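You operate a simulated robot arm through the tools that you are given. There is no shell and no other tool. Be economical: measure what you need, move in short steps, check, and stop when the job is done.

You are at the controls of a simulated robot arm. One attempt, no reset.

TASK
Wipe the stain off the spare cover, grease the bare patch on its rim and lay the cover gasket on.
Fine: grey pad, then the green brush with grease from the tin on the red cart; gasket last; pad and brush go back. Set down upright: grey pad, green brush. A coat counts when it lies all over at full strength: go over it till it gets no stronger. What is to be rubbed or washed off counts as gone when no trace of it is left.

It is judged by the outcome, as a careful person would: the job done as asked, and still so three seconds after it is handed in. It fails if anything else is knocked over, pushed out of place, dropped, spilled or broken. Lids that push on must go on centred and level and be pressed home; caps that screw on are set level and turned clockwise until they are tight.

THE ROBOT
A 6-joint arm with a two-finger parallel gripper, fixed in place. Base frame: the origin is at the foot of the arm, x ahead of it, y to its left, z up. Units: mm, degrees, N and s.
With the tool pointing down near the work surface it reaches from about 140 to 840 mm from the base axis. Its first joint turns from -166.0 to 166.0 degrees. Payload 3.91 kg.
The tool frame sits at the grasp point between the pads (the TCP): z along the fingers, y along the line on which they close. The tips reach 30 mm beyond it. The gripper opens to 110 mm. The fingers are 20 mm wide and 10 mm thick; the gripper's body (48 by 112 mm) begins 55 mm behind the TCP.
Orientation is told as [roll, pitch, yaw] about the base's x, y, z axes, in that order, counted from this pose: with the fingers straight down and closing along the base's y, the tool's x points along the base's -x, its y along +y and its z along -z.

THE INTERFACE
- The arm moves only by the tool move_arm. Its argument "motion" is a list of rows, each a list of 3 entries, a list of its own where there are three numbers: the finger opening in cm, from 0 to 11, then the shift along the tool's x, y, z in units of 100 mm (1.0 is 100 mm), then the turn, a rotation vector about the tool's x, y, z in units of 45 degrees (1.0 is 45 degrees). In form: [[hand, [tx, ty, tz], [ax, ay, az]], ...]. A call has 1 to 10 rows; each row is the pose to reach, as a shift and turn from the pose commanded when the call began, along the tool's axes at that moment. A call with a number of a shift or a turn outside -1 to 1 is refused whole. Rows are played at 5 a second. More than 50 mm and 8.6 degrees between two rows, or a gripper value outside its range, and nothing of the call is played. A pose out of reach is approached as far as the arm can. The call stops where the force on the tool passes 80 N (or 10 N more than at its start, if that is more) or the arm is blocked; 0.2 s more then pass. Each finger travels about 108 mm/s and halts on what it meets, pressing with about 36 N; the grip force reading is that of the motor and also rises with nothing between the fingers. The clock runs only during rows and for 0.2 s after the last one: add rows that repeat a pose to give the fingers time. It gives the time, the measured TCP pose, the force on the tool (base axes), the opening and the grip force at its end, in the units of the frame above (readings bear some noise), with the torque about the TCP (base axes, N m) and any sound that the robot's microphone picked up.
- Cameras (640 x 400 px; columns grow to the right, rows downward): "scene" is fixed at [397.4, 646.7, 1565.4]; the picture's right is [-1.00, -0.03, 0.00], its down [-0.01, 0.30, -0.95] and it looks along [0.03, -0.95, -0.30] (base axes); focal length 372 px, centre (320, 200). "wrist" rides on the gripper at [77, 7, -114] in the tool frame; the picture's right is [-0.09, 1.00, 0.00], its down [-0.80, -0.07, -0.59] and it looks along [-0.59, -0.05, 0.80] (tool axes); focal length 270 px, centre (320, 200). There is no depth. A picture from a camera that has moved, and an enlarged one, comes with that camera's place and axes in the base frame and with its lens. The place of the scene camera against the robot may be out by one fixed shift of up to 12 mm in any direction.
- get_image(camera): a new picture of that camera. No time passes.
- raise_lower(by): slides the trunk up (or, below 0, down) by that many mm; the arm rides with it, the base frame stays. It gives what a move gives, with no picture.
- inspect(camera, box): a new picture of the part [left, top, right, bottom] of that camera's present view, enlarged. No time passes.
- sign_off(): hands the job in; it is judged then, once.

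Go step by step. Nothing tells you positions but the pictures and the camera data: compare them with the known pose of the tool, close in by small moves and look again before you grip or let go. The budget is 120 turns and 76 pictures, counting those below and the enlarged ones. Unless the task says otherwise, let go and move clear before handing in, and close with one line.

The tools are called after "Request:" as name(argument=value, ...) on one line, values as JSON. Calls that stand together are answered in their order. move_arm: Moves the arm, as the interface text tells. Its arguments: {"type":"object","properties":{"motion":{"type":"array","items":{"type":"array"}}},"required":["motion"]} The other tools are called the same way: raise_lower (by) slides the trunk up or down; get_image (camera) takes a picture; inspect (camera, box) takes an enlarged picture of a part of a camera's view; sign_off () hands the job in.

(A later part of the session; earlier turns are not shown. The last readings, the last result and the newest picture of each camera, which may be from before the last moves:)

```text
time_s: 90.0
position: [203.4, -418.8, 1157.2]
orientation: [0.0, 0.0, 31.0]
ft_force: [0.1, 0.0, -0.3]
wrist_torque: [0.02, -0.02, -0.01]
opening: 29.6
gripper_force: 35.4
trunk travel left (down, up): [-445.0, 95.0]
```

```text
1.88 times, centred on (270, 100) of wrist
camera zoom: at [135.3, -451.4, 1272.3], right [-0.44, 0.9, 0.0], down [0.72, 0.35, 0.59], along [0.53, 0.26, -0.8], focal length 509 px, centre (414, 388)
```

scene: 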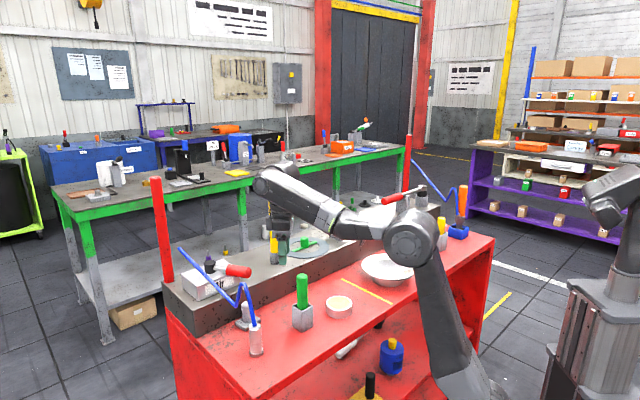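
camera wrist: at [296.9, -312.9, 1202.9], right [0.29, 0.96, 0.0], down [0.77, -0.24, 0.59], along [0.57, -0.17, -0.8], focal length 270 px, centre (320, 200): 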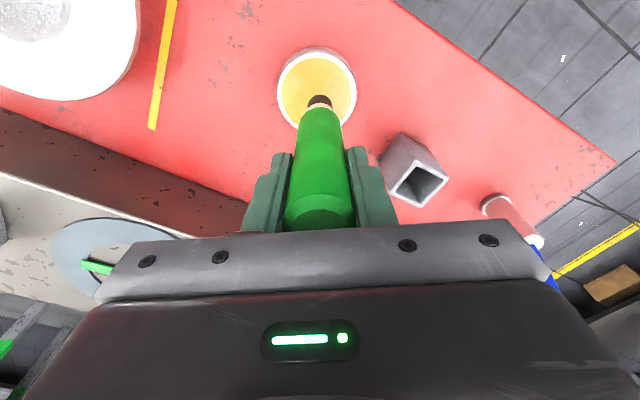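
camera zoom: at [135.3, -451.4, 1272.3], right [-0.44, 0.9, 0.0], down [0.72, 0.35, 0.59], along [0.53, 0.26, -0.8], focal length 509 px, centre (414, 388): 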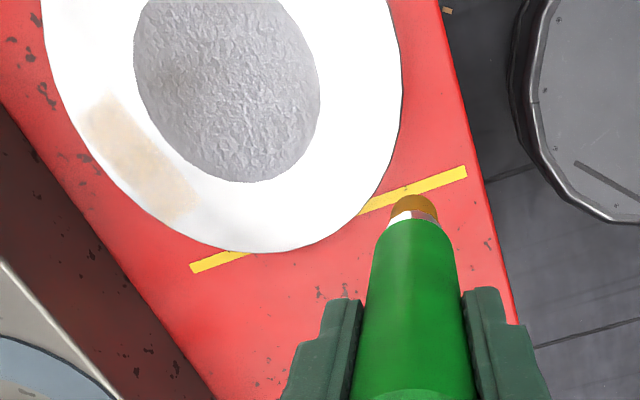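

Found it: the sweep tinted a rectangular patch about 68×32 mm on the flange, centred around (274,-567). I'll go back over it with overlapping strokes along its length.

Request:
move_arm(motion=[[0, [0.08, -0.4, 0], [0, 0, 0]], [0, [0.08, -0.8, 0], [0, 0, 0]]])

Request:
move_arm(motion=[[0, [0.04, -0.42, 0], [0, 0, 0]], [0, [0.077, -0.83, 0.3], [0, 0, 0]], [0, [0.077, -0.83, 0.7], [0, 0, 0]], [0, [0.077, -0.83, 0.79], [0, 0, 0]]])

Request:
move_arm(motion=[[0, [0.125, -0.062, 0], [0, 0, 0]], [0, [0.251, -0.124, 0], [0, 0, 0]], [0, [0.216, -0.195, 0], [0, 0, 0]], [0, [0.09, -0.134, 0], [0, 0, 0]], [0, [-0.035, -0.072, 0], [0, 0, 0]], [0, [-0.161, -0.01, 0], [0, 0, 0]], [0, [-0.286, 0.052, 0], [0, 0, 0]], [0, [-0.251, 0.124, 0], [0, 0, 0]], [0, [-0.125, 0.062, 0], [0, 0, 0]], [0, [0, 0, 0], [0, 0, 0]]])

Request:
move_arm(motion=[[0, [-0.125, 0.062, 0], [0, 0, 0]], [0, [-0.251, 0.124, 0], [0, 0, 0]], [0, [-0.216, 0.195, 0], [0, 0, 0]], [0, [-0.09, 0.134, 0], [0, 0, 0]], [0, [0.035, 0.072, 0], [0, 0, 0]], [0, [0.161, 0.01, 0], [0, 0, 0]], [0, [0.286, -0.052, 0], [0, 0, 0]], [0, [0.251, -0.124, 0], [0, 0, 0]], [0, [0.125, -0.062, 0], [0, 0, 0]], [0, [0, 0, 0], [0, 0, 0]]])

Request:
inspect(camera="scene", box=[340, 230, 430, 290])

```text
time_s: 90.6
position: [240.7, -489.3, 1153.7]
orientation: [0.0, 0.0, 31.1]
ft_force: [0.0, -0.6, -0.6]
wrist_torque: [0.0, -0.01, 0.0]
opening: 29.6
gripper_force: 35.9
trunk travel left (down, up): [-445.0, 95.0]
```

```text
refused: row 2 steps farther than a row can; nothing moved
```

```text
time_s: 92.8
position: [237.3, -491.8, 1155.8]
orientation: [0.0, -0.1, 31.0]
ft_force: [-0.4, -1.1, -0.6]
wrist_torque: [0.02, 0.0, 0.0]
opening: 29.9
gripper_force: 36.1
trunk travel left (down, up): [-445.0, 95.0]
```

```text
time_s: 95.0
position: [235.9, -490.4, 1155.2]
orientation: [-0.1, 0.0, 31.0]
ft_force: [0.8, -0.1, -0.4]
wrist_torque: [0.04, -0.01, -0.02]
opening: 29.7
gripper_force: 36.0
trunk travel left (down, up): [-445.0, 95.0]
```

```text
6.67 times, centred on (385, 260) of scene
camera zoom: at [397.4, 646.7, 1565.4], right [-1.0, -0.03, 0.0], down [-0.01, 0.3, -0.95], along [0.03, -0.95, -0.3], focal length 2476 px, centre (-113, -200)
```

zoom: 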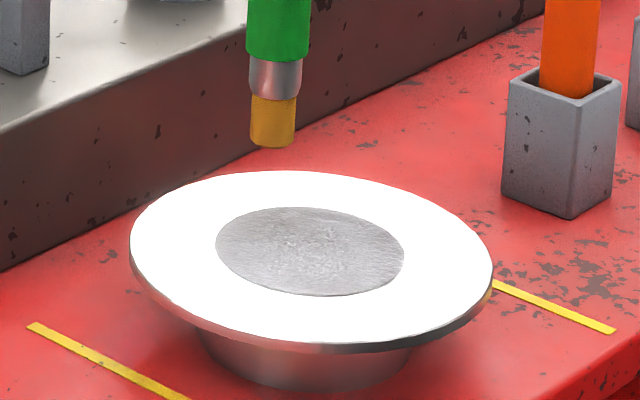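

One approach row was refused, so the strokes ran harmlessly in the air. I'm redoing the approach in smaller steps and then the strokes.

Request:
move_arm(motion=[[0, [0.04, -0.42, 0], [0, 0, 0]], [0, [0.077, -0.846, 0.1], [0, 0, 0]], [0, [0.077, -0.846, 0.45], [0, 0, 0]], [0, [0.077, -0.846, 0.75], [0, 0, 0]], [0, [0.077, -0.846, 0.79], [0, 0, 0]]])

Request:
move_arm(motion=[[0, [0.125, -0.062, 0], [0, 0, 0]], [0, [0.251, -0.124, 0], [0, 0, 0]], [0, [0.216, -0.195, 0], [0, 0, 0]], [0, [0.09, -0.134, 0], [0, 0, 0]], [0, [-0.035, -0.072, 0], [0, 0, 0]], [0, [-0.161, -0.01, 0], [0, 0, 0]], [0, [-0.286, 0.052, 0], [0, 0, 0]], [0, [-0.251, 0.124, 0], [0, 0, 0]], [0, [-0.125, 0.062, 0], [0, 0, 0]], [0, [0, 0, 0], [0, 0, 0]]])

Request:
move_arm(motion=[[0, [-0.125, 0.062, 0], [0, 0, 0]], [0, [-0.251, 0.124, 0], [0, 0, 0]], [0, [-0.216, 0.195, 0], [0, 0, 0]], [0, [-0.09, 0.134, 0], [0, 0, 0]], [0, [0.035, 0.072, 0], [0, 0, 0]], [0, [0.161, 0.01, 0], [0, 0, 0]], [0, [0.286, -0.052, 0], [0, 0, 0]], [0, [0.251, -0.124, 0], [0, 0, 0]], [0, [0.125, -0.062, 0], [0, 0, 0]], [0, [0, 0, 0], [0, 0, 0]]])

Request:
inspect(camera="scene", box=[340, 230, 430, 290])

```text
time_s: 96.2
position: [272.9, -566.7, 1076.5]
orientation: [0.0, 0.0, 30.9]
ft_force: [0.4, 0.4, -0.6]
wrist_torque: [-0.02, 0.04, -0.02]
opening: 29.7
gripper_force: 35.4
trunk travel left (down, up): [-445.0, 95.0]
```

```text
time_s: 98.4
position: [272.5, -565.9, 1077.4]
orientation: [0.0, 0.0, 31.0]
ft_force: [0.1, -0.3, -0.4]
wrist_torque: [0.0, 0.03, -0.03]
opening: 30.0
gripper_force: 36.9
trunk travel left (down, up): [-445.0, 95.0]
```

```text
time_s: 100.6
position: [272.6, -566.1, 1078.1]
orientation: [0.0, -0.1, 31.0]
ft_force: [0.4, 0.0, -0.8]
wrist_torque: [-0.01, 0.01, 0.03]
opening: 29.6
gripper_force: 36.3
trunk travel left (down, up): [-445.0, 95.0]
```

```text
6.67 times, centred on (385, 260) of scene
camera zoom: at [397.4, 646.7, 1565.4], right [-1.0, -0.03, 0.0], down [-0.01, 0.3, -0.95], along [0.03, -0.95, -0.3], focal length 2476 px, centre (-113, -200)
```

zoom: 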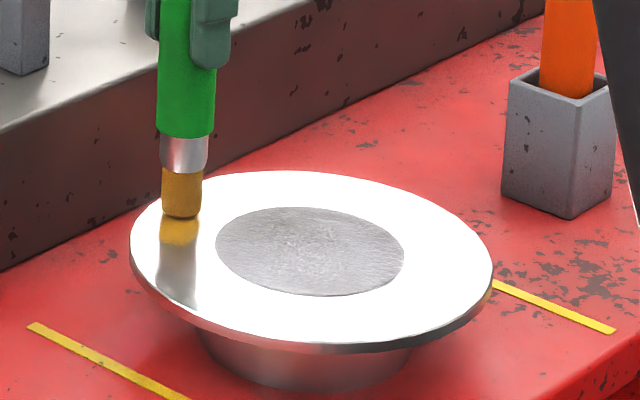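

The brush hovers just above the surface, so I'll lower in small steps to contact first.

Request:
move_arm(motion=[[0, [0, 0, 0.025], [0, 0, 0]]])

Request:
move_arm(motion=[[0, [0, 0, 0.015], [0, 0, 0]]])

```text
time_s: 101.0
position: [272.9, -567.2, 1074.3]
orientation: [0.0, 0.0, 31.0]
ft_force: [0.6, -0.3, 0.3]
wrist_torque: [0.04, 0.0, -0.01]
opening: 29.8
gripper_force: 35.9
trunk travel left (down, up): [-445.0, 95.0]
```

```text
time_s: 101.4
position: [273.4, -564.6, 1074.3]
orientation: [-0.2, 0.0, 31.1]
ft_force: [1.9, -0.9, 9.8]
wrist_torque: [-0.1, -0.14, 0.01]
opening: 29.8
gripper_force: 36.0
trunk travel left (down, up): [-445.0, 95.0]
```

Contact at about 10 N. Now the overlapping strokes.

Request:
move_arm(motion=[[0, [0.125, -0.062, 0], [0, 0, 0]], [0, [0.251, -0.124, 0], [0, 0, 0]], [0, [0.216, -0.195, 0], [0, 0, 0]], [0, [0.09, -0.134, 0], [0, 0, 0]], [0, [-0.035, -0.072, 0], [0, 0, 0]], [0, [-0.161, -0.01, 0], [0, 0, 0]], [0, [-0.286, 0.052, 0], [0, 0, 0]], [0, [-0.251, 0.124, 0], [0, 0, 0]], [0, [-0.125, 0.062, 0], [0, 0, 0]], [0, [0, 0, 0], [0, 0, 0]]])

Request:
move_arm(motion=[[0, [-0.125, 0.062, 0], [0, 0, 0]], [0, [-0.251, 0.124, 0], [0, 0, 0]], [0, [-0.216, 0.195, 0], [0, 0, 0]], [0, [-0.09, 0.134, 0], [0, 0, 0]], [0, [0.035, 0.072, 0], [0, 0, 0]], [0, [0.161, 0.01, 0], [0, 0, 0]], [0, [0.286, -0.052, 0], [0, 0, 0]], [0, [0.251, -0.124, 0], [0, 0, 0]], [0, [0.125, -0.062, 0], [0, 0, 0]], [0, [0, 0, 0], [0, 0, 0]]])

Request:
inspect(camera="scene", box=[340, 230, 430, 290])

```text
time_s: 103.6
position: [272.1, -564.9, 1073.3]
orientation: [-0.2, 0.2, 31.1]
ft_force: [3.1, 5.3, 31.1]
wrist_torque: [0.84, -0.26, 0.01]
opening: 30.0
gripper_force: 36.1
trunk travel left (down, up): [-445.0, 95.0]
```

```text
time_s: 105.8
position: [271.7, -568.4, 1073.7]
orientation: [-0.2, 0.0, 31.0]
ft_force: [-1.9, -4.6, 21.9]
wrist_torque: [-0.52, 0.43, 0.02]
opening: 29.8
gripper_force: 36.2
trunk travel left (down, up): [-445.0, 95.0]
```

```text
6.67 times, centred on (385, 260) of scene
camera zoom: at [397.4, 646.7, 1565.4], right [-1.0, -0.03, 0.0], down [-0.01, 0.3, -0.95], along [0.03, -0.95, -0.3], focal length 2476 px, centre (-113, -200)
```

zoom: 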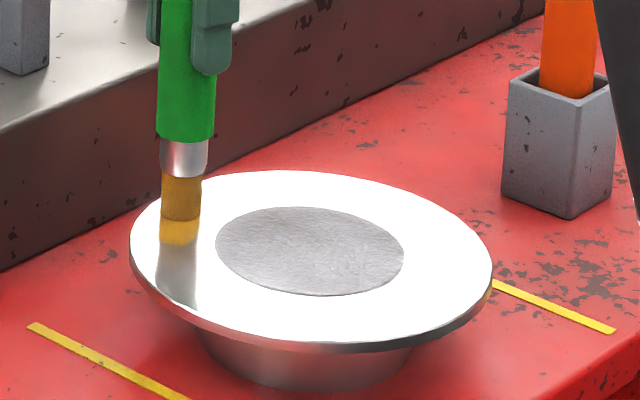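

The cover hasn't moved. I'll lift and go to the viewpoint where the patch was visible.

Request:
move_arm(motion=[[0, [0, 0, -0.3], [0, 0, 0]], [0, [0, 0.1, -0.75], [0, 0, 0]], [0, [-0.08, 0.5, -0.83], [0, 0, 0]], [0, [-0.08, 0.9, -0.83], [0, 0, 0]]])

Request:
move_arm(motion=[[0, [-0.04, 0.4, 0], [0, 0, 0]], [0, [-0.08, 0.73, 0], [0, 0, 0]]])

Request:
inspect(camera="wrist", box=[100, 20, 240, 120])

```text
time_s: 106.8
position: [231.2, -487.6, 1155.8]
orientation: [0.0, 0.1, 30.9]
ft_force: [-0.3, -0.1, 0.3]
wrist_torque: [0.03, 0.01, 0.02]
opening: 29.5
gripper_force: 36.3
trunk travel left (down, up): [-445.0, 95.0]
```

```text
time_s: 107.4
position: [202.2, -420.1, 1154.1]
orientation: [-0.1, 0.0, 31.1]
ft_force: [0.5, -0.2, -0.1]
wrist_torque: [0.01, 0.0, 0.01]
opening: 29.7
gripper_force: 36.2
trunk travel left (down, up): [-445.0, 95.0]
```

```text
4.00 times, centred on (170, 70) of wrist
camera zoom: at [132.4, -453.6, 1268.5], right [-0.44, 0.9, 0.0], down [0.72, 0.35, 0.59], along [0.53, 0.26, -0.8], focal length 1081 px, centre (920, 720)
```

zoom: 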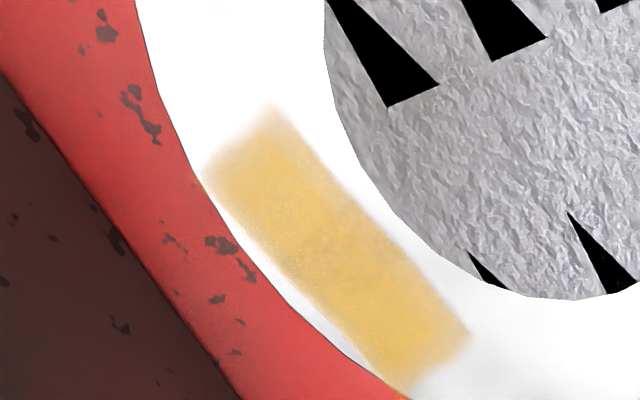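

The patch is now clearly yellow but a bit thin at the far (-y) end. I'll reload the brush from the tin and go over it again with strokes reaching both ends.

Request:
move_arm(motion=[[0, [-0.31, -0.03, 0], [0, 0, 0]], [0, [-0.62, -0.05, 0], [0, 0, 0]], [0, [-0.925, -0.08, 0], [0, 0, 0]]])

Request:
move_arm(motion=[[0, [-0.31, -0.03, 0], [0, 0, 0]], [0, [-0.62, -0.05, 0], [0, 0, 0]], [0, [-0.925, -0.08, 0], [0, 0, 0]], [0, [-0.925, -0.08, 0.4], [0, 0, 0]], [0, [-0.925, -0.08, 0.8], [0, 0, 0]]])

Request:
inspect(camera="scene", box=[280, 240, 400, 320])

```text
time_s: 108.2
position: [286.3, -379.6, 1153.0]
orientation: [0.0, -0.1, 30.9]
ft_force: [-0.2, 0.5, -0.1]
wrist_torque: [0.0, 0.03, -0.03]
opening: 29.7
gripper_force: 35.7
trunk travel left (down, up): [-445.0, 95.0]
```

```text
time_s: 109.4
position: [368.9, -338.3, 1075.5]
orientation: [0.0, 0.0, 30.9]
ft_force: [0.5, 0.7, -0.7]
wrist_torque: [0.03, 0.0, -0.01]
opening: 30.0
gripper_force: 35.8
trunk travel left (down, up): [-445.0, 95.0]
```

```text
5.00 times, centred on (340, 280) of scene
camera zoom: at [397.4, 646.7, 1565.4], right [-1.0, -0.03, 0.0], down [-0.01, 0.3, -0.95], along [0.03, -0.95, -0.3], focal length 1857 px, centre (220, -200)
```

zoom: 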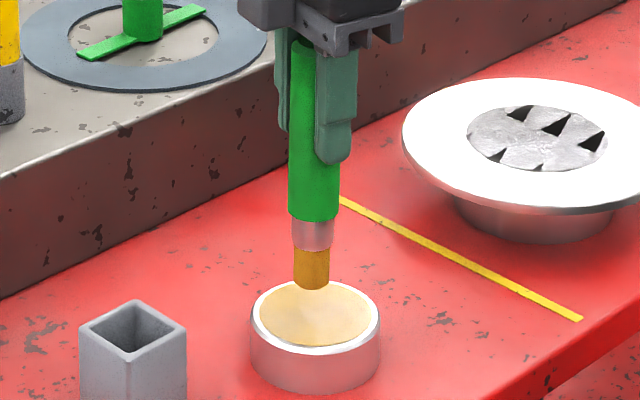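

Centred over the tin. I'll dip, rise, and return to the patch.

Request:
move_arm(motion=[[0, [0, 0, 0.12], [0, 0, 0]], [0, [0, 0, 0.19], [0, 0, 0]], [0, [0.05, 0, 0.19], [0, 0, 0]], [0, [-0.05, 0, 0.19], [0, 0, 0]], [0, [0, 0, 0.19], [0, 0, 0]]])

Request:
move_arm(motion=[[0, [0, 0, -0.2], [0, 0, 0]], [0, [0, 0, -0.6], [0, 0, 0]], [0, [0, 0, -0.99], [0, 0, 0]]])

Request:
move_arm(motion=[[0, [0.33, -0.245, 0], [0, 0, 0]], [0, [0.667, -0.49, 0], [0, 0, 0]]])

Request:
move_arm(motion=[[0, [0.33, -0.245, 0], [0, 0, 0]], [0, [0.667, -0.49, 0], [0, 0, 0]]])

Request:
move_arm(motion=[[0, [0.33, -0.245, 0], [0, 0, 0]], [0, [0.667, -0.49, 0], [0, 0, 0]]])

Request:
move_arm(motion=[[0, [0, 0, 0.4], [0, 0, 0]], [0, [0, 0, 0.75], [0, 0, 0]], [0, [0, 0, 0.815], [0, 0, 0]]])

Request:
move_arm(motion=[[0, [0, 0, 0.01], [0, 0, 0]]])

```text
time_s: 110.6
position: [369.5, -338.0, 1055.6]
orientation: [0.0, 0.0, 31.0]
ft_force: [0.4, 0.4, -0.8]
wrist_torque: [0.0, -0.02, 0.0]
opening: 29.5
gripper_force: 36.0
trunk travel left (down, up): [-445.0, 95.0]
```

```text
time_s: 111.4
position: [370.7, -334.8, 1154.8]
orientation: [0.2, 0.0, 31.1]
ft_force: [-0.4, -0.5, -1.0]
wrist_torque: [0.0, 0.02, 0.01]
opening: 29.6
gripper_force: 35.7
trunk travel left (down, up): [-445.0, 95.0]
```

```text
time_s: 112.0
position: [334.6, -414.6, 1157.0]
orientation: [0.1, 0.0, 31.0]
ft_force: [0.8, -0.5, -0.6]
wrist_torque: [0.02, -0.03, 0.02]
opening: 29.7
gripper_force: 35.9
trunk travel left (down, up): [-445.0, 95.0]
```

```text
time_s: 112.6
position: [305.7, -495.1, 1154.9]
orientation: [0.2, 0.0, 31.0]
ft_force: [-0.1, -0.5, -0.2]
wrist_torque: [0.03, -0.02, -0.01]
opening: 29.7
gripper_force: 35.7
trunk travel left (down, up): [-445.0, 95.0]
```

```text
time_s: 113.2
position: [270.6, -568.2, 1155.0]
orientation: [0.1, 0.1, 31.0]
ft_force: [-0.1, 0.8, -0.5]
wrist_torque: [0.04, -0.01, 0.01]
opening: 29.7
gripper_force: 35.8
trunk travel left (down, up): [-445.0, 95.0]
```

```text
time_s: 114.0
position: [272.7, -567.4, 1074.1]
orientation: [0.0, -0.1, 31.0]
ft_force: [0.2, 0.4, 0.6]
wrist_torque: [0.03, 0.04, 0.02]
opening: 29.8
gripper_force: 35.9
trunk travel left (down, up): [-445.0, 95.0]
```

```text
time_s: 114.4
position: [272.5, -566.7, 1075.4]
orientation: [-0.1, 0.0, 30.9]
ft_force: [-0.7, -1.4, 7.5]
wrist_torque: [-0.14, 0.04, 0.02]
opening: 29.7
gripper_force: 36.4
trunk travel left (down, up): [-445.0, 95.0]
```

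In contact at about 7 N. I'll make two full rounds of strokes over the patch length and width.

Request:
move_arm(motion=[[0, [0.152, -0.075, 0], [0, 0, 0]], [0, [0.305, -0.15, 0], [0, 0, 0]], [0, [0.269, -0.222, 0], [0, 0, 0]], [0, [0.117, -0.147, 0], [0, 0, 0]], [0, [-0.035, -0.072, 0], [0, 0, 0]], [0, [-0.188, 0.003, 0], [0, 0, 0]], [0, [-0.34, 0.079, 0], [0, 0, 0]], [0, [-0.305, 0.15, 0], [0, 0, 0]], [0, [-0.152, 0.075, 0], [0, 0, 0]], [0, [0, 0, 0], [0, 0, 0]]])

Request:
move_arm(motion=[[0, [-0.152, 0.075, 0], [0, 0, 0]], [0, [-0.305, 0.15, 0], [0, 0, 0]], [0, [-0.269, 0.222, 0], [0, 0, 0]], [0, [-0.117, 0.147, 0], [0, 0, 0]], [0, [0.035, 0.072, 0], [0, 0, 0]], [0, [0.188, -0.003, 0], [0, 0, 0]], [0, [0.34, -0.079, 0], [0, 0, 0]], [0, [0.305, -0.15, 0], [0, 0, 0]], [0, [0.152, -0.075, 0], [0, 0, 0]], [0, [0, 0, 0], [0, 0, 0]]])

Request:
move_arm(motion=[[0, [0.152, -0.075, 0], [0, 0, 0]], [0, [0.305, -0.15, 0], [0, 0, 0]], [0, [0.269, -0.222, 0], [0, 0, 0]], [0, [0.117, -0.147, 0], [0, 0, 0]], [0, [-0.035, -0.072, 0], [0, 0, 0]], [0, [-0.188, 0.003, 0], [0, 0, 0]], [0, [-0.34, 0.079, 0], [0, 0, 0]], [0, [-0.305, 0.15, 0], [0, 0, 0]], [0, [-0.152, 0.075, 0], [0, 0, 0]], [0, [0, 0, 0], [0, 0, 0]]])

Request:
move_arm(motion=[[0, [-0.152, 0.075, 0], [0, 0, 0]], [0, [-0.305, 0.15, 0], [0, 0, 0]], [0, [-0.269, 0.222, 0], [0, 0, 0]], [0, [-0.117, 0.147, 0], [0, 0, 0]], [0, [0.035, 0.072, 0], [0, 0, 0]], [0, [0.188, -0.003, 0], [0, 0, 0]], [0, [0.34, -0.079, 0], [0, 0, 0]], [0, [0.305, -0.15, 0], [0, 0, 0]], [0, [0.152, -0.075, 0], [0, 0, 0]], [0, [0, 0, 0], [0, 0, 0]]])

Request:
move_arm(motion=[[0, [0, 0, -0.3], [0, 0, 0]], [0, [0, 0.1, -0.75], [0, 0, 0]], [0, [-0.08, 0.5, -0.83], [0, 0, 0]], [0, [-0.08, 0.9, -0.83], [0, 0, 0]]])

Request:
move_arm(motion=[[0, [-0.04, 0.4, 0], [0, 0, 0]], [0, [-0.08, 0.73, 0], [0, 0, 0]]])

Request:
inspect(camera="wrist", box=[100, 20, 240, 120])

```text
time_s: 116.6
position: [274.8, -565.0, 1075.2]
orientation: [-0.2, -0.1, 31.1]
ft_force: [5.0, 5.3, 25.9]
wrist_torque: [0.67, -0.52, -0.03]
opening: 29.8
gripper_force: 35.7
trunk travel left (down, up): [-445.0, 95.0]
```

```text
time_s: 118.8
position: [272.6, -567.3, 1073.2]
orientation: [-0.2, 0.0, 31.1]
ft_force: [-3.2, -4.7, 22.6]
wrist_torque: [-0.41, 0.54, 0.02]
opening: 29.6
gripper_force: 36.0
trunk travel left (down, up): [-445.0, 95.0]
```

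```text
time_s: 121.0
position: [272.0, -569.5, 1074.4]
orientation: [0.1, 0.0, 30.9]
ft_force: [0.5, 0.3, 0.4]
wrist_torque: [-0.02, -0.05, -0.01]
opening: 30.0
gripper_force: 35.9
trunk travel left (down, up): [-445.0, 95.0]
```

```text
time_s: 123.2
position: [272.2, -565.7, 1074.0]
orientation: [-0.2, 0.0, 30.9]
ft_force: [-0.8, -1.1, 12.5]
wrist_torque: [-0.12, 0.2, 0.01]
opening: 29.6
gripper_force: 36.1
trunk travel left (down, up): [-445.0, 95.0]
```

```text
time_s: 124.2
position: [238.3, -483.6, 1156.3]
orientation: [-0.1, 0.0, 31.1]
ft_force: [-0.1, 0.0, -0.1]
wrist_torque: [-0.02, -0.02, 0.0]
opening: 29.8
gripper_force: 35.7
trunk travel left (down, up): [-445.0, 95.0]
```

```text
time_s: 124.8
position: [205.8, -418.4, 1158.4]
orientation: [-0.1, 0.0, 31.1]
ft_force: [-0.7, -0.3, -0.3]
wrist_torque: [0.02, -0.01, 0.0]
opening: 29.6
gripper_force: 36.1
trunk travel left (down, up): [-445.0, 95.0]
```

```text
4.00 times, centred on (170, 70) of wrist
camera zoom: at [136.9, -450.3, 1271.5], right [-0.44, 0.9, 0.0], down [0.72, 0.35, 0.59], along [0.53, 0.26, -0.8], focal length 1081 px, centre (920, 720)
```

zoom: 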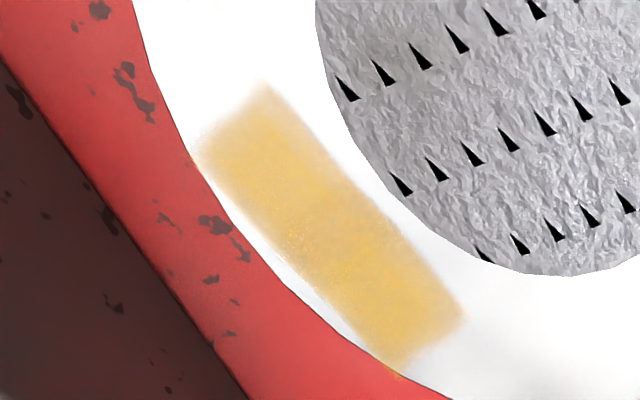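

Coverage is now nearly uniform. To be sure it's at full strength, I'll reload properly, pressing a bit deeper, and do one more wider round.

Request:
move_arm(motion=[[0, [-0.31, -0.03, 0], [0, 0, 0]], [0, [-0.62, -0.05, 0], [0, 0, 0]], [0, [-0.925, -0.08, 0], [0, 0, 0]]])

Request:
move_arm(motion=[[0, [-0.31, -0.03, 0], [0, 0, 0]], [0, [-0.62, -0.05, 0], [0, 0, 0]], [0, [-0.925, -0.08, 0], [0, 0, 0]], [0, [-0.925, -0.08, 0.4], [0, 0, 0]], [0, [-0.925, -0.08, 0.8], [0, 0, 0]]])

Request:
move_arm(motion=[[0, [0, 0, 0.12], [0, 0, 0]], [0, [0, 0, 0.2], [0, 0, 0]], [0, [0, 0, 0.22], [0, 0, 0]]])

Request:
move_arm(motion=[[0, [0, 0, 0.02], [0, 0, 0]], [0, [0, 0, 0.02], [0, 0, 0]]])

```text
time_s: 125.6
position: [290.8, -376.1, 1153.8]
orientation: [0.0, 0.0, 31.2]
ft_force: [0.4, 0.7, -0.8]
wrist_torque: [-0.01, 0.03, -0.01]
opening: 29.6
gripper_force: 35.5
trunk travel left (down, up): [-445.0, 95.0]
```

```text
time_s: 126.8
position: [373.7, -335.0, 1074.6]
orientation: [0.0, 0.0, 31.1]
ft_force: [0.2, -1.0, -2.2]
wrist_torque: [0.01, 0.0, 0.0]
opening: 29.7
gripper_force: 36.4
trunk travel left (down, up): [-445.0, 95.0]
```

```text
time_s: 127.6
position: [371.9, -335.4, 1051.8]
orientation: [-0.1, 0.0, 31.0]
ft_force: [0.2, 0.2, -1.1]
wrist_torque: [-0.03, -0.03, -0.01]
opening: 29.8
gripper_force: 35.7
trunk travel left (down, up): [-445.0, 95.0]
```

```text
time_s: 128.2
position: [371.8, -336.3, 1052.2]
orientation: [-0.1, -0.1, 30.9]
ft_force: [2.6, 0.6, 7.3]
wrist_torque: [0.07, -0.19, 0.02]
opening: 29.5
gripper_force: 35.9
trunk travel left (down, up): [-445.0, 95.0]
```

Loaded with contact felt. Back to the patch and touching down.

Request:
move_arm(motion=[[0, [0, 0, -0.2], [0, 0, 0]], [0, [0, 0, -0.6], [0, 0, 0]], [0, [0, 0, -1.0], [0, 0, 0]]])

Request:
move_arm(motion=[[0, [0.33, -0.245, -0.04], [0, 0, 0]], [0, [0.667, -0.49, -0.04], [0, 0, 0]]])

Request:
move_arm(motion=[[0, [0.33, -0.245, 0], [0, 0, 0]], [0, [0.667, -0.49, 0], [0, 0, 0]]])

Request:
move_arm(motion=[[0, [0.33, -0.245, 0], [0, 0, 0]], [0, [0.667, -0.49, 0], [0, 0, 0]]])

Request:
move_arm(motion=[[0, [0, 0, 0.4], [0, 0, 0]], [0, [0, 0, 0.75], [0, 0, 0]], [0, [0, 0, 0.815], [0, 0, 0]]])

Request:
move_arm(motion=[[0, [0, 0, 0.01], [0, 0, 0]]])

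```text
time_s: 129.0
position: [370.1, -338.5, 1153.7]
orientation: [-0.1, 0.0, 31.0]
ft_force: [0.4, 0.1, -0.8]
wrist_torque: [-0.02, -0.03, -0.01]
opening: 29.8
gripper_force: 36.0
trunk travel left (down, up): [-445.0, 95.0]
```

```text
time_s: 129.6
position: [338.4, -414.1, 1158.4]
orientation: [0.0, -0.1, 31.0]
ft_force: [-0.1, -0.3, -0.5]
wrist_torque: [0.02, -0.02, 0.01]
opening: 29.6
gripper_force: 36.0
trunk travel left (down, up): [-445.0, 95.0]
```

```text
time_s: 130.2
position: [308.2, -488.0, 1158.8]
orientation: [0.1, 0.0, 31.0]
ft_force: [-0.4, -0.6, -1.9]
wrist_torque: [0.0, -0.03, -0.05]
opening: 29.9
gripper_force: 36.2
trunk travel left (down, up): [-445.0, 95.0]
```

```text
time_s: 130.8
position: [271.5, -567.8, 1155.7]
orientation: [0.0, 0.0, 31.0]
ft_force: [-0.1, -0.7, -1.2]
wrist_torque: [0.02, -0.02, -0.03]
opening: 29.5
gripper_force: 36.0
trunk travel left (down, up): [-445.0, 95.0]
```

```text
time_s: 131.6
position: [273.3, -567.8, 1074.8]
orientation: [0.0, -0.1, 31.0]
ft_force: [-0.3, 0.2, -0.6]
wrist_torque: [0.0, -0.06, -0.06]
opening: 29.6
gripper_force: 35.8
trunk travel left (down, up): [-445.0, 95.0]
```

```text
time_s: 132.0
position: [273.0, -568.3, 1074.6]
orientation: [0.1, -0.1, 31.1]
ft_force: [0.2, 0.5, 0.1]
wrist_torque: [-0.01, 0.0, 0.0]
opening: 29.7
gripper_force: 36.4
trunk travel left (down, up): [-445.0, 95.0]
```

Request:
move_arm(motion=[[0, [0, 0, 0.017], [0, 0, 0]]])

Request:
move_arm(motion=[[0, [0.161, -0.08, 0], [0, 0, 0]], [0, [0.332, -0.164, 0], [0, 0, 0]], [0, [0.278, -0.271, 0], [0, 0, 0]], [0, [0.108, -0.187, 0], [0, 0, 0]], [0, [-0.053, -0.108, 0], [0, 0, 0]], [0, [-0.214, -0.028, 0], [0, 0, 0]], [0, [-0.385, 0.056, 0], [0, 0, 0]], [0, [-0.332, 0.164, 0], [0, 0, 0]], [0, [-0.161, 0.08, 0], [0, 0, 0]], [0, [0, 0, 0], [0, 0, 0]]])

Request:
move_arm(motion=[[0, [-0.161, 0.08, 0], [0, 0, 0]], [0, [-0.332, 0.164, 0], [0, 0, 0]], [0, [-0.283, 0.262, 0], [0, 0, 0]], [0, [-0.113, 0.178, 0], [0, 0, 0]], [0, [0.049, 0.099, 0], [0, 0, 0]], [0, [0.21, 0.019, 0], [0, 0, 0]], [0, [0.38, -0.065, 0], [0, 0, 0]], [0, [0.332, -0.164, 0], [0, 0, 0]], [0, [0.161, -0.08, 0], [0, 0, 0]], [0, [0, 0, 0], [0, 0, 0]]])

Request:
move_arm(motion=[[0, [0.152, -0.075, 0], [0, 0, 0]], [0, [0.305, -0.15, 0], [0, 0, 0]], [0, [0.269, -0.222, 0], [0, 0, 0]], [0, [0.117, -0.147, 0], [0, 0, 0]], [0, [-0.035, -0.072, 0], [0, 0, 0]], [0, [-0.188, 0.003, 0], [0, 0, 0]], [0, [-0.34, 0.079, 0], [0, 0, 0]], [0, [-0.305, 0.15, 0], [0, 0, 0]], [0, [-0.152, 0.075, 0], [0, 0, 0]], [0, [0, 0, 0], [0, 0, 0]]])

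Request:
move_arm(motion=[[0, [-0.152, 0.075, 0], [0, 0, 0]], [0, [-0.305, 0.15, 0], [0, 0, 0]], [0, [-0.269, 0.222, 0], [0, 0, 0]], [0, [-0.117, 0.147, 0], [0, 0, 0]], [0, [0.035, 0.072, 0], [0, 0, 0]], [0, [0.188, -0.003, 0], [0, 0, 0]], [0, [0.34, -0.079, 0], [0, 0, 0]], [0, [0.305, -0.15, 0], [0, 0, 0]], [0, [0.152, -0.075, 0], [0, 0, 0]], [0, [0, 0, 0], [0, 0, 0]]])

Request:
move_arm(motion=[[0, [0, 0, -0.3], [0, 0, 0]], [0, [0, 0.1, -0.75], [0, 0, 0]], [0, [-0.08, 0.5, -0.84], [0, 0, 0]], [0, [-0.08, 0.9, -0.84], [0, 0, 0]]])

Request:
move_arm(motion=[[0, [-0.04, 0.4, 0], [0, 0, 0]], [0, [-0.08, 0.73, 0], [0, 0, 0]]])

Request:
inspect(camera="wrist", box=[100, 20, 240, 120])

```text
time_s: 132.4
position: [272.8, -567.1, 1073.3]
orientation: [-0.1, 0.1, 31.0]
ft_force: [-2.1, -1.6, 6.5]
wrist_torque: [-0.25, 0.18, -0.03]
opening: 29.8
gripper_force: 36.1
trunk travel left (down, up): [-445.0, 95.0]
```

```text
time_s: 134.6
position: [273.9, -562.8, 1072.9]
orientation: [-0.2, 0.2, 31.1]
ft_force: [2.7, 6.5, 33.4]
wrist_torque: [0.78, -0.3, -0.02]
opening: 30.1
gripper_force: 35.9
trunk travel left (down, up): [-445.0, 95.0]
```

```text
time_s: 136.8
position: [274.0, -564.4, 1072.4]
orientation: [-0.2, 0.2, 31.0]
ft_force: [-2.2, -3.8, 18.6]
wrist_torque: [-0.34, 0.38, 0.01]
opening: 29.7
gripper_force: 36.6
trunk travel left (down, up): [-445.0, 95.0]
```

```text
time_s: 139.0
position: [273.6, -566.4, 1072.8]
orientation: [-0.1, 0.0, 31.0]
ft_force: [1.4, 1.9, 10.2]
wrist_torque: [0.16, -0.18, 0.03]
opening: 30.1
gripper_force: 36.4
trunk travel left (down, up): [-445.0, 95.0]
```

```text
time_s: 141.2
position: [275.1, -563.4, 1071.2]
orientation: [0.0, -0.1, 31.0]
ft_force: [-0.3, 1.2, 4.7]
wrist_torque: [0.12, 0.06, 0.0]
opening: 29.4
gripper_force: 36.0
trunk travel left (down, up): [-445.0, 95.0]
```

```text
time_s: 142.2
position: [233.7, -484.1, 1155.3]
orientation: [-0.1, 0.0, 31.0]
ft_force: [0.0, 0.8, -0.4]
wrist_torque: [-0.04, 0.02, -0.02]
opening: 29.7
gripper_force: 36.1
trunk travel left (down, up): [-445.0, 95.0]
```

```text
time_s: 142.8
position: [203.2, -415.5, 1155.3]
orientation: [0.0, 0.0, 31.1]
ft_force: [0.4, 0.3, 0.2]
wrist_torque: [-0.01, -0.02, -0.03]
opening: 29.5
gripper_force: 35.8
trunk travel left (down, up): [-445.0, 95.0]
```

```text
4.00 times, centred on (170, 70) of wrist
camera zoom: at [136.3, -448.6, 1270.2], right [-0.44, 0.9, 0.0], down [0.72, 0.35, 0.59], along [0.53, 0.26, -0.8], focal length 1081 px, centre (920, 720)
```

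zoom: 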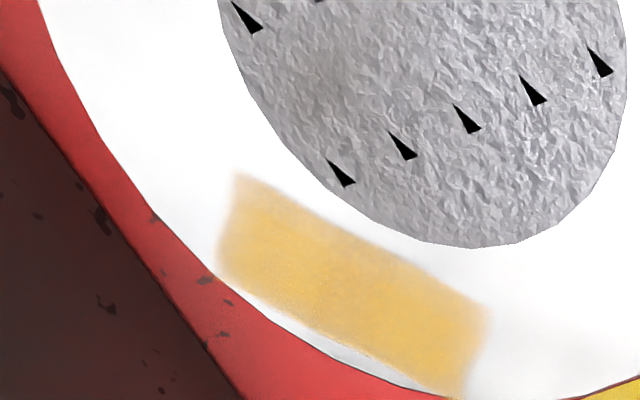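

The coat is evenly strong and no stronger than after the previous round. The cover turned a little but sits fine. I'm taking the brush back above its holder at (474.7,-261).

Request:
move_arm(motion=[[0, [-0.39, -0.006, 0], [0, 0, 0]], [0, [-0.786, -0.012, 0], [0, 0, 0]]])

Request:
move_arm(motion=[[0, [-0.39, -0.006, 0], [0, 0, 0]], [0, [-0.786, -0.012, 0], [0, 0, 0]]])

Request:
move_arm(motion=[[0, [-0.39, -0.006, 0], [0, 0, 0]], [0, [-0.786, -0.012, 0], [0, 0, 0]]])

Request:
move_arm(motion=[[0, [-0.39, -0.006, 0], [0, 0, 0]], [0, [-0.786, -0.012, 0], [0, 0, 0]], [0, [-0.786, -0.012, 0], [0, 0, 0]]])

Request:
move_arm(motion=[[0, [0, 0, 0], [0, 0, 0]]])

Request:
get_image(camera="wrist")

```text
time_s: 143.4
position: [273.7, -376.2, 1158.1]
orientation: [0.0, 0.1, 31.1]
ft_force: [0.0, -0.2, -1.3]
wrist_torque: [0.05, 0.02, 0.0]
opening: 29.7
gripper_force: 36.3
trunk travel left (down, up): [-445.0, 95.0]
```

```text
time_s: 144.0
position: [341.8, -335.3, 1155.4]
orientation: [0.0, -0.1, 30.9]
ft_force: [0.0, -0.7, -0.9]
wrist_torque: [0.01, 0.02, -0.01]
opening: 29.8
gripper_force: 36.0
trunk travel left (down, up): [-445.0, 95.0]
```

```text
time_s: 144.6
position: [409.5, -297.2, 1154.3]
orientation: [0.0, 0.1, 31.1]
ft_force: [0.8, -0.1, -0.8]
wrist_torque: [0.02, 0.03, 0.01]
opening: 29.6
gripper_force: 36.1
trunk travel left (down, up): [-445.0, 95.0]
```

```text
time_s: 145.4
position: [476.1, -260.8, 1155.9]
orientation: [0.0, 0.1, 31.0]
ft_force: [1.1, 0.0, -0.7]
wrist_torque: [-0.02, -0.01, 0.02]
opening: 29.9
gripper_force: 35.9
trunk travel left (down, up): [-445.0, 95.0]
```

```text
time_s: 145.8
position: [475.7, -261.3, 1155.3]
orientation: [0.0, 0.0, 30.9]
ft_force: [0.0, -0.1, -0.8]
wrist_torque: [-0.01, -0.03, 0.02]
opening: 30.0
gripper_force: 36.3
trunk travel left (down, up): [-445.0, 95.0]
```

```text
10 pictures are left
camera wrist: at [407.8, -292.6, 1269.5], right [-0.44, 0.9, 0.0], down [0.72, 0.35, 0.59], along [0.53, 0.26, -0.8], focal length 270 px, centre (320, 200)
```

wrist: 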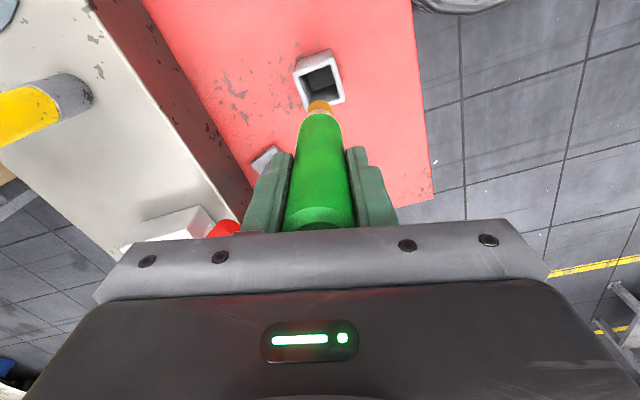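

The holder opening lines up under the brush. I'll lower to just above it and check from the side.

Request:
move_arm(motion=[[0, [0, 0, 0.3], [0, 0, 0]], [0, [0, 0, 0.58], [0, 0, 0]], [0, [0, 0, 0.62], [0, 0, 0]]])

Request:
inspect(camera="wrist", box=[240, 40, 400, 140])

```text
time_s: 146.6
position: [475.3, -258.3, 1092.5]
orientation: [0.0, -0.1, 31.0]
ft_force: [0.1, 0.3, -0.5]
wrist_torque: [-0.03, -0.01, 0.05]
opening: 29.6
gripper_force: 36.5
trunk travel left (down, up): [-445.0, 95.0]
```

```text
4.00 times, centred on (320, 90) of wrist
camera zoom: at [406.3, -291.4, 1207.6], right [-0.44, 0.9, 0.0], down [0.72, 0.35, 0.59], along [0.53, 0.26, -0.8], focal length 1081 px, centre (320, 640)
```

zoom: 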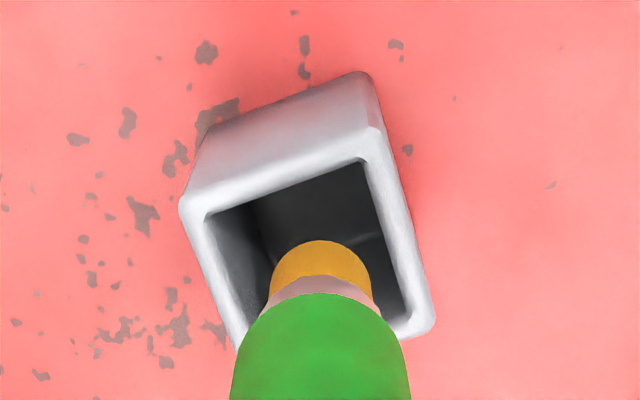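

The bristles are entering the opening, about 2 mm right of centre. I'll correct and go down in steps watching the force.

Request:
move_arm(motion=[[0, [0, -0.025, 0], [0, 0, 0]], [0, [0, -0.025, 0.2], [0, 0, 0]]])

Request:
move_arm(motion=[[0, [0, 0, 0.1], [0, 0, 0]], [0, [0, 0, 0.15], [0, 0, 0]]])

```text
time_s: 147.2
position: [477.5, -261.5, 1073.4]
orientation: [0.0, 0.0, 31.1]
ft_force: [-0.9, 0.2, -1.3]
wrist_torque: [0.02, 0.0, 0.0]
opening: 29.6
gripper_force: 36.2
trunk travel left (down, up): [-445.0, 95.0]
```

```text
time_s: 147.8
position: [477.8, -261.7, 1057.4]
orientation: [-0.1, 0.0, 31.0]
ft_force: [0.5, -0.5, -0.1]
wrist_torque: [0.05, 0.01, -0.02]
opening: 29.9
gripper_force: 36.2
trunk travel left (down, up): [-445.0, 95.0]
```

Request:
move_arm(motion=[[0, [0, 0, 0.1], [0, 0, 0]], [0, [0, 0, 0.18], [0, 0, 0]]])

Request:
move_arm(motion=[[0, [0, 0, 0.06], [0, 0, 0]]])

Request:
move_arm(motion=[[0, [0, 0, 0.03], [0, 0, 0]]])

```text
time_s: 148.4
position: [477.0, -262.4, 1039.2]
orientation: [0.0, 0.1, 31.1]
ft_force: [0.6, -0.1, 0.9]
wrist_torque: [0.02, -0.02, -0.01]
opening: 29.5
gripper_force: 35.9
trunk travel left (down, up): [-445.0, 95.0]
```

```text
time_s: 148.8
position: [476.5, -262.5, 1039.5]
orientation: [-0.6, -0.3, 31.1]
ft_force: [-0.5, 4.4, 36.5]
wrist_torque: [-0.01, -0.33, 0.06]
opening: 29.8
gripper_force: 35.9
trunk travel left (down, up): [-445.0, 95.0]
```

```text
time_s: 149.2
position: [475.6, -263.5, 1036.7]
orientation: [-0.5, -0.2, 31.0]
ft_force: [-1.9, 0.7, 55.6]
wrist_torque: [-0.57, -0.38, 0.02]
opening: 29.9
gripper_force: 36.3
trunk travel left (down, up): [-445.0, 95.0]
```

The stop comes about 9 mm early, so the handle shoulder probably catches the holder's edge. I'll back up a little and look.

Request:
move_arm(motion=[[0, [0, 0, -0.06], [0, 0, 0]], [0, [0, 0, -0.11], [0, 0, 0]]])

Request:
inspect(camera="wrist", box=[240, 40, 400, 140])

Request:
inspect(camera="scene", box=[270, 260, 340, 340])

```text
time_s: 149.8
position: [477.5, -261.2, 1040.2]
orientation: [0.3, 0.1, 31.0]
ft_force: [0.0, -0.6, -0.8]
wrist_torque: [-0.02, 0.0, 0.03]
opening: 29.5
gripper_force: 36.2
trunk travel left (down, up): [-445.0, 95.0]
```

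```text
4.00 times, centred on (320, 90) of wrist
camera zoom: at [409.3, -294.0, 1154.8], right [-0.44, 0.9, 0.01], down [0.73, 0.35, 0.59], along [0.53, 0.26, -0.81], focal length 1081 px, centre (320, 640)
```

zoom: 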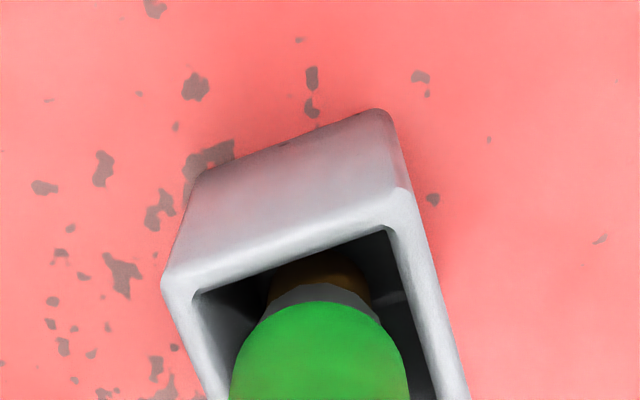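

```text
5.00 times, centred on (305, 300) of scene
camera zoom: at [397.4, 646.7, 1565.4], right [-1.0, -0.03, 0.0], down [-0.01, 0.3, -0.95], along [0.03, -0.95, -0.3], focal length 1857 px, centre (395, -300)
```

zoom: 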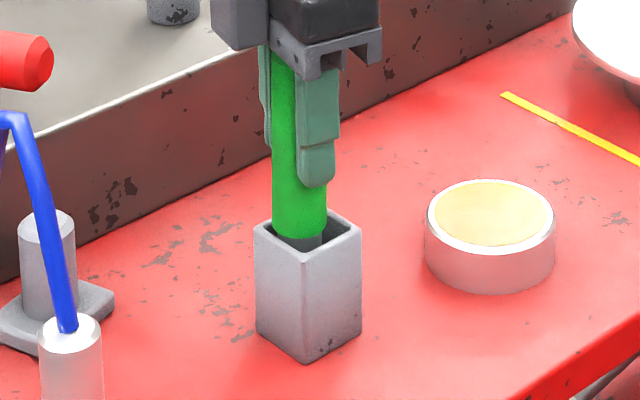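

The handle's lower edge is at rim level and sits about 5 mm off toward +x. I'll shift it and try down gently.

Request:
move_arm(motion=[[0, [0.05, 0.01, 0], [0, 0, 0]], [0, [0.05, 0.01, 0.03], [0, 0, 0]]])

Request:
move_arm(motion=[[0, [0, 0, 0.03], [0, 0, 0]]])

```text
time_s: 150.4
position: [473.5, -262.3, 1039.9]
orientation: [0.1, -0.1, 30.9]
ft_force: [-0.4, 0.5, -0.6]
wrist_torque: [0.02, 0.0, 0.0]
opening: 29.6
gripper_force: 36.0
trunk travel left (down, up): [-445.0, 95.0]
```

```text
time_s: 150.8
position: [473.2, -263.8, 1036.1]
orientation: [0.0, -0.1, 30.9]
ft_force: [0.3, 0.3, -0.9]
wrist_torque: [0.01, -0.05, -0.02]
opening: 29.7
gripper_force: 35.9
trunk travel left (down, up): [-445.0, 95.0]
```

It passes 1036 freely now. Continuing.

Request:
move_arm(motion=[[0, [0, 0, 0.03], [0, 0, 0]]])

Request:
move_arm(motion=[[0, [0, 0, 0.03], [0, 0, 0]]])

```text
time_s: 151.2
position: [473.6, -263.6, 1035.2]
orientation: [0.0, 0.0, 31.0]
ft_force: [0.3, -0.2, -0.8]
wrist_torque: [0.02, 0.04, 0.0]
opening: 29.6
gripper_force: 35.8
trunk travel left (down, up): [-445.0, 95.0]
```

```text
time_s: 151.6
position: [472.9, -264.1, 1030.9]
orientation: [-0.1, 0.0, 31.0]
ft_force: [-0.1, 0.7, -0.5]
wrist_torque: [0.03, 0.0, 0.0]
opening: 29.7
gripper_force: 36.0
trunk travel left (down, up): [-445.0, 95.0]
```

Request:
move_arm(motion=[[0, [0, 0, 0.02], [0, 0, 0]]])

Request:
move_arm(motion=[[0, [0, 0, 0.02], [0, 0, 0]]])

```text
time_s: 152.0
position: [473.8, -262.4, 1030.0]
orientation: [0.0, 0.0, 31.0]
ft_force: [0.4, -0.2, 0.1]
wrist_torque: [0.01, 0.05, -0.03]
opening: 29.9
gripper_force: 35.9
trunk travel left (down, up): [-445.0, 95.0]
```

```text
time_s: 152.4
position: [472.6, -263.8, 1026.9]
orientation: [0.1, -0.1, 31.0]
ft_force: [0.0, -0.5, -0.5]
wrist_torque: [0.0, 0.0, -0.03]
opening: 29.6
gripper_force: 35.5
trunk travel left (down, up): [-445.0, 95.0]
```

Request:
move_arm(motion=[[0, [0, 0, 0.02], [0, 0, 0]]])

Request:
move_arm(motion=[[0, [0, 0, 0.02], [0, 0, 0]]])

```text
time_s: 152.8
position: [472.6, -262.9, 1023.7]
orientation: [0.0, 0.1, 31.0]
ft_force: [0.4, -0.2, -0.7]
wrist_torque: [0.03, -0.01, 0.01]
opening: 29.9
gripper_force: 35.9
trunk travel left (down, up): [-445.0, 95.0]
```

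```text
time_s: 153.2
position: [473.3, -263.2, 1023.1]
orientation: [0.0, 0.0, 31.0]
ft_force: [-0.4, 0.3, 2.2]
wrist_torque: [0.07, 0.03, -0.02]
opening: 29.8
gripper_force: 36.5
trunk travel left (down, up): [-445.0, 95.0]
```

The brush rests on the holder floor. I'll release, rise and head toward the gasket on the bench.

Request:
move_arm(motion=[[5, [0, 0, 0], [0, 0, 0]], [5, [0, 0, 0], [0, 0, 0]], [5, [0, 0, -0.3], [0, 0, 0]], [5, [0, 0, -0.65], [0, 0, 0]], [5, [0, 0, -0.95], [0, 0, 0]]])

Request:
raise_lower(by=40)

Request:
move_arm(motion=[[5, [0.18, -0.31, 0], [0, 0, 0]], [5, [0.37, -0.62, 0], [0, 0, 0]], [5, [0.556, -0.926, 0], [0, 0, 0]]])

Request:
move_arm(motion=[[5, [0.18, -0.31, 0], [0, 0, 0]], [5, [0.37, -0.62, 0], [0, 0, 0]], [5, [0.556, -0.926, 0], [0, 0, 0]]])

Request:
move_arm(motion=[[5, [0.18, -0.31, 0], [0, 0, 0]], [5, [0.37, -0.62, 0], [0, 0, 0]], [5, [0.556, -0.926, 0], [0, 0, 0]]])

Request:
get_image(camera="wrist")

```text
time_s: 154.4
position: [472.0, -262.3, 1118.5]
orientation: [0.0, -0.1, 30.9]
ft_force: [-0.1, -0.6, -0.3]
wrist_torque: [-0.02, -0.01, 0.01]
opening: 49.9
gripper_force: 0.1
trunk travel left (down, up): [-445.0, 95.0]
```

```text
time_s: 155.2
position: [470.7, -261.4, 1158.0]
orientation: [0.0, -0.1, 31.0]
ft_force: [0.5, 0.1, 0.3]
wrist_torque: [-0.02, -0.01, -0.01]
opening: 50.1
gripper_force: 0.1
trunk travel left (down, up): [-485.0, 55.0]
```

```text
time_s: 156.0
position: [473.2, -374.2, 1158.3]
orientation: [0.0, 0.1, 31.0]
ft_force: [0.3, 0.0, 0.4]
wrist_torque: [0.01, 0.02, 0.0]
opening: 49.8
gripper_force: 0.1
trunk travel left (down, up): [-485.0, 55.0]
```

```text
time_s: 156.8
position: [470.6, -480.3, 1158.1]
orientation: [0.1, 0.0, 31.0]
ft_force: [-0.6, 0.2, 0.1]
wrist_torque: [0.01, 0.0, 0.06]
opening: 50.1
gripper_force: 0.2
trunk travel left (down, up): [-485.0, 55.0]
```

```text
time_s: 157.6
position: [472.7, -588.8, 1156.7]
orientation: [0.0, 0.1, 30.9]
ft_force: [-0.6, -0.1, 0.8]
wrist_torque: [0.04, 0.02, 0.01]
opening: 50.2
gripper_force: 0.0
trunk travel left (down, up): [-485.0, 55.0]
```

```text
6 pictures are left
camera wrist: at [404.0, -621.6, 1272.0], right [-0.44, 0.9, 0.0], down [0.72, 0.35, 0.59], along [0.53, 0.26, -0.8], focal length 270 px, centre (320, 200)
```

wrist: 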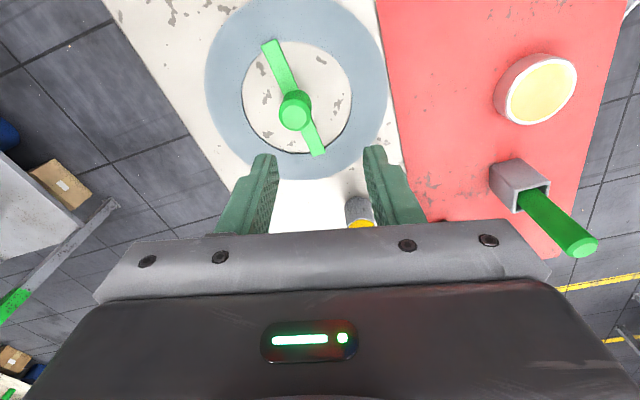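

The brush stands upright in its holder. The gasket knob is about at (495,-605), so I'll move over it, lower and check alignment.

Request:
move_arm(motion=[[5, [-0.05, -0.13, 0.2], [0, 0, 0]], [5, [-0.104, -0.255, 0.5], [0, 0, 0]], [5, [-0.104, -0.255, 0.78], [0, 0, 0]]])

Request:
get_image(camera="wrist")

```text
time_s: 158.4
position: [492.2, -601.9, 1079.2]
orientation: [-0.1, 0.0, 31.0]
ft_force: [0.4, -1.0, -0.8]
wrist_torque: [0.0, 0.03, 0.02]
opening: 50.3
gripper_force: 0.1
trunk travel left (down, up): [-485.0, 55.0]
```

```text
5 pictures are left
camera wrist: at [423.8, -634.5, 1194.0], right [-0.44, 0.9, 0.0], down [0.72, 0.35, 0.59], along [0.53, 0.26, -0.8], focal length 270 px, centre (320, 200)
```

wrist: 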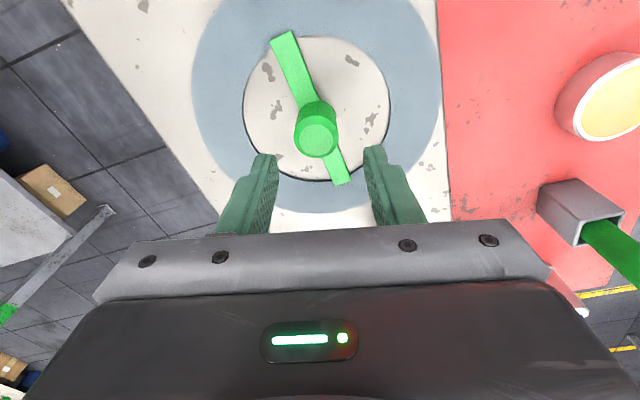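

From two views the knob is at about (480,-609) with its top at z≈1042, since the bench is higher than I assumed. I'll shift 15 mm and descend around the knob partway to check.

Request:
move_arm(motion=[[5, [0.15, -0.015, 0], [0, 0, 0]], [5, [0.15, -0.015, 0.2], [0, 0, 0]]])

Request:
inspect(camera="wrist", box=[180, 20, 460, 230])

```text
time_s: 159.0
position: [481.0, -611.3, 1059.4]
orientation: [0.1, -0.1, 31.0]
ft_force: [0.0, -0.2, 0.3]
wrist_torque: [-0.02, -0.03, 0.02]
opening: 49.8
gripper_force: 0.0
trunk travel left (down, up): [-485.0, 55.0]
```

```text
1.90 times, centred on (320, 125) of wrist
camera zoom: at [412.2, -643.8, 1174.2], right [-0.44, 0.9, 0.0], down [0.72, 0.35, 0.59], along [0.53, 0.26, -0.8], focal length 515 px, centre (320, 343)
```

zoom: 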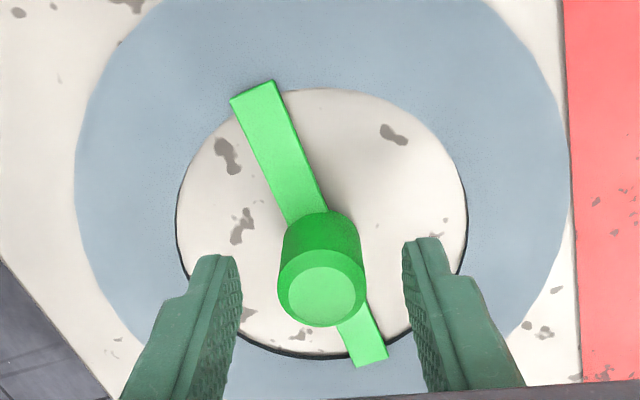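

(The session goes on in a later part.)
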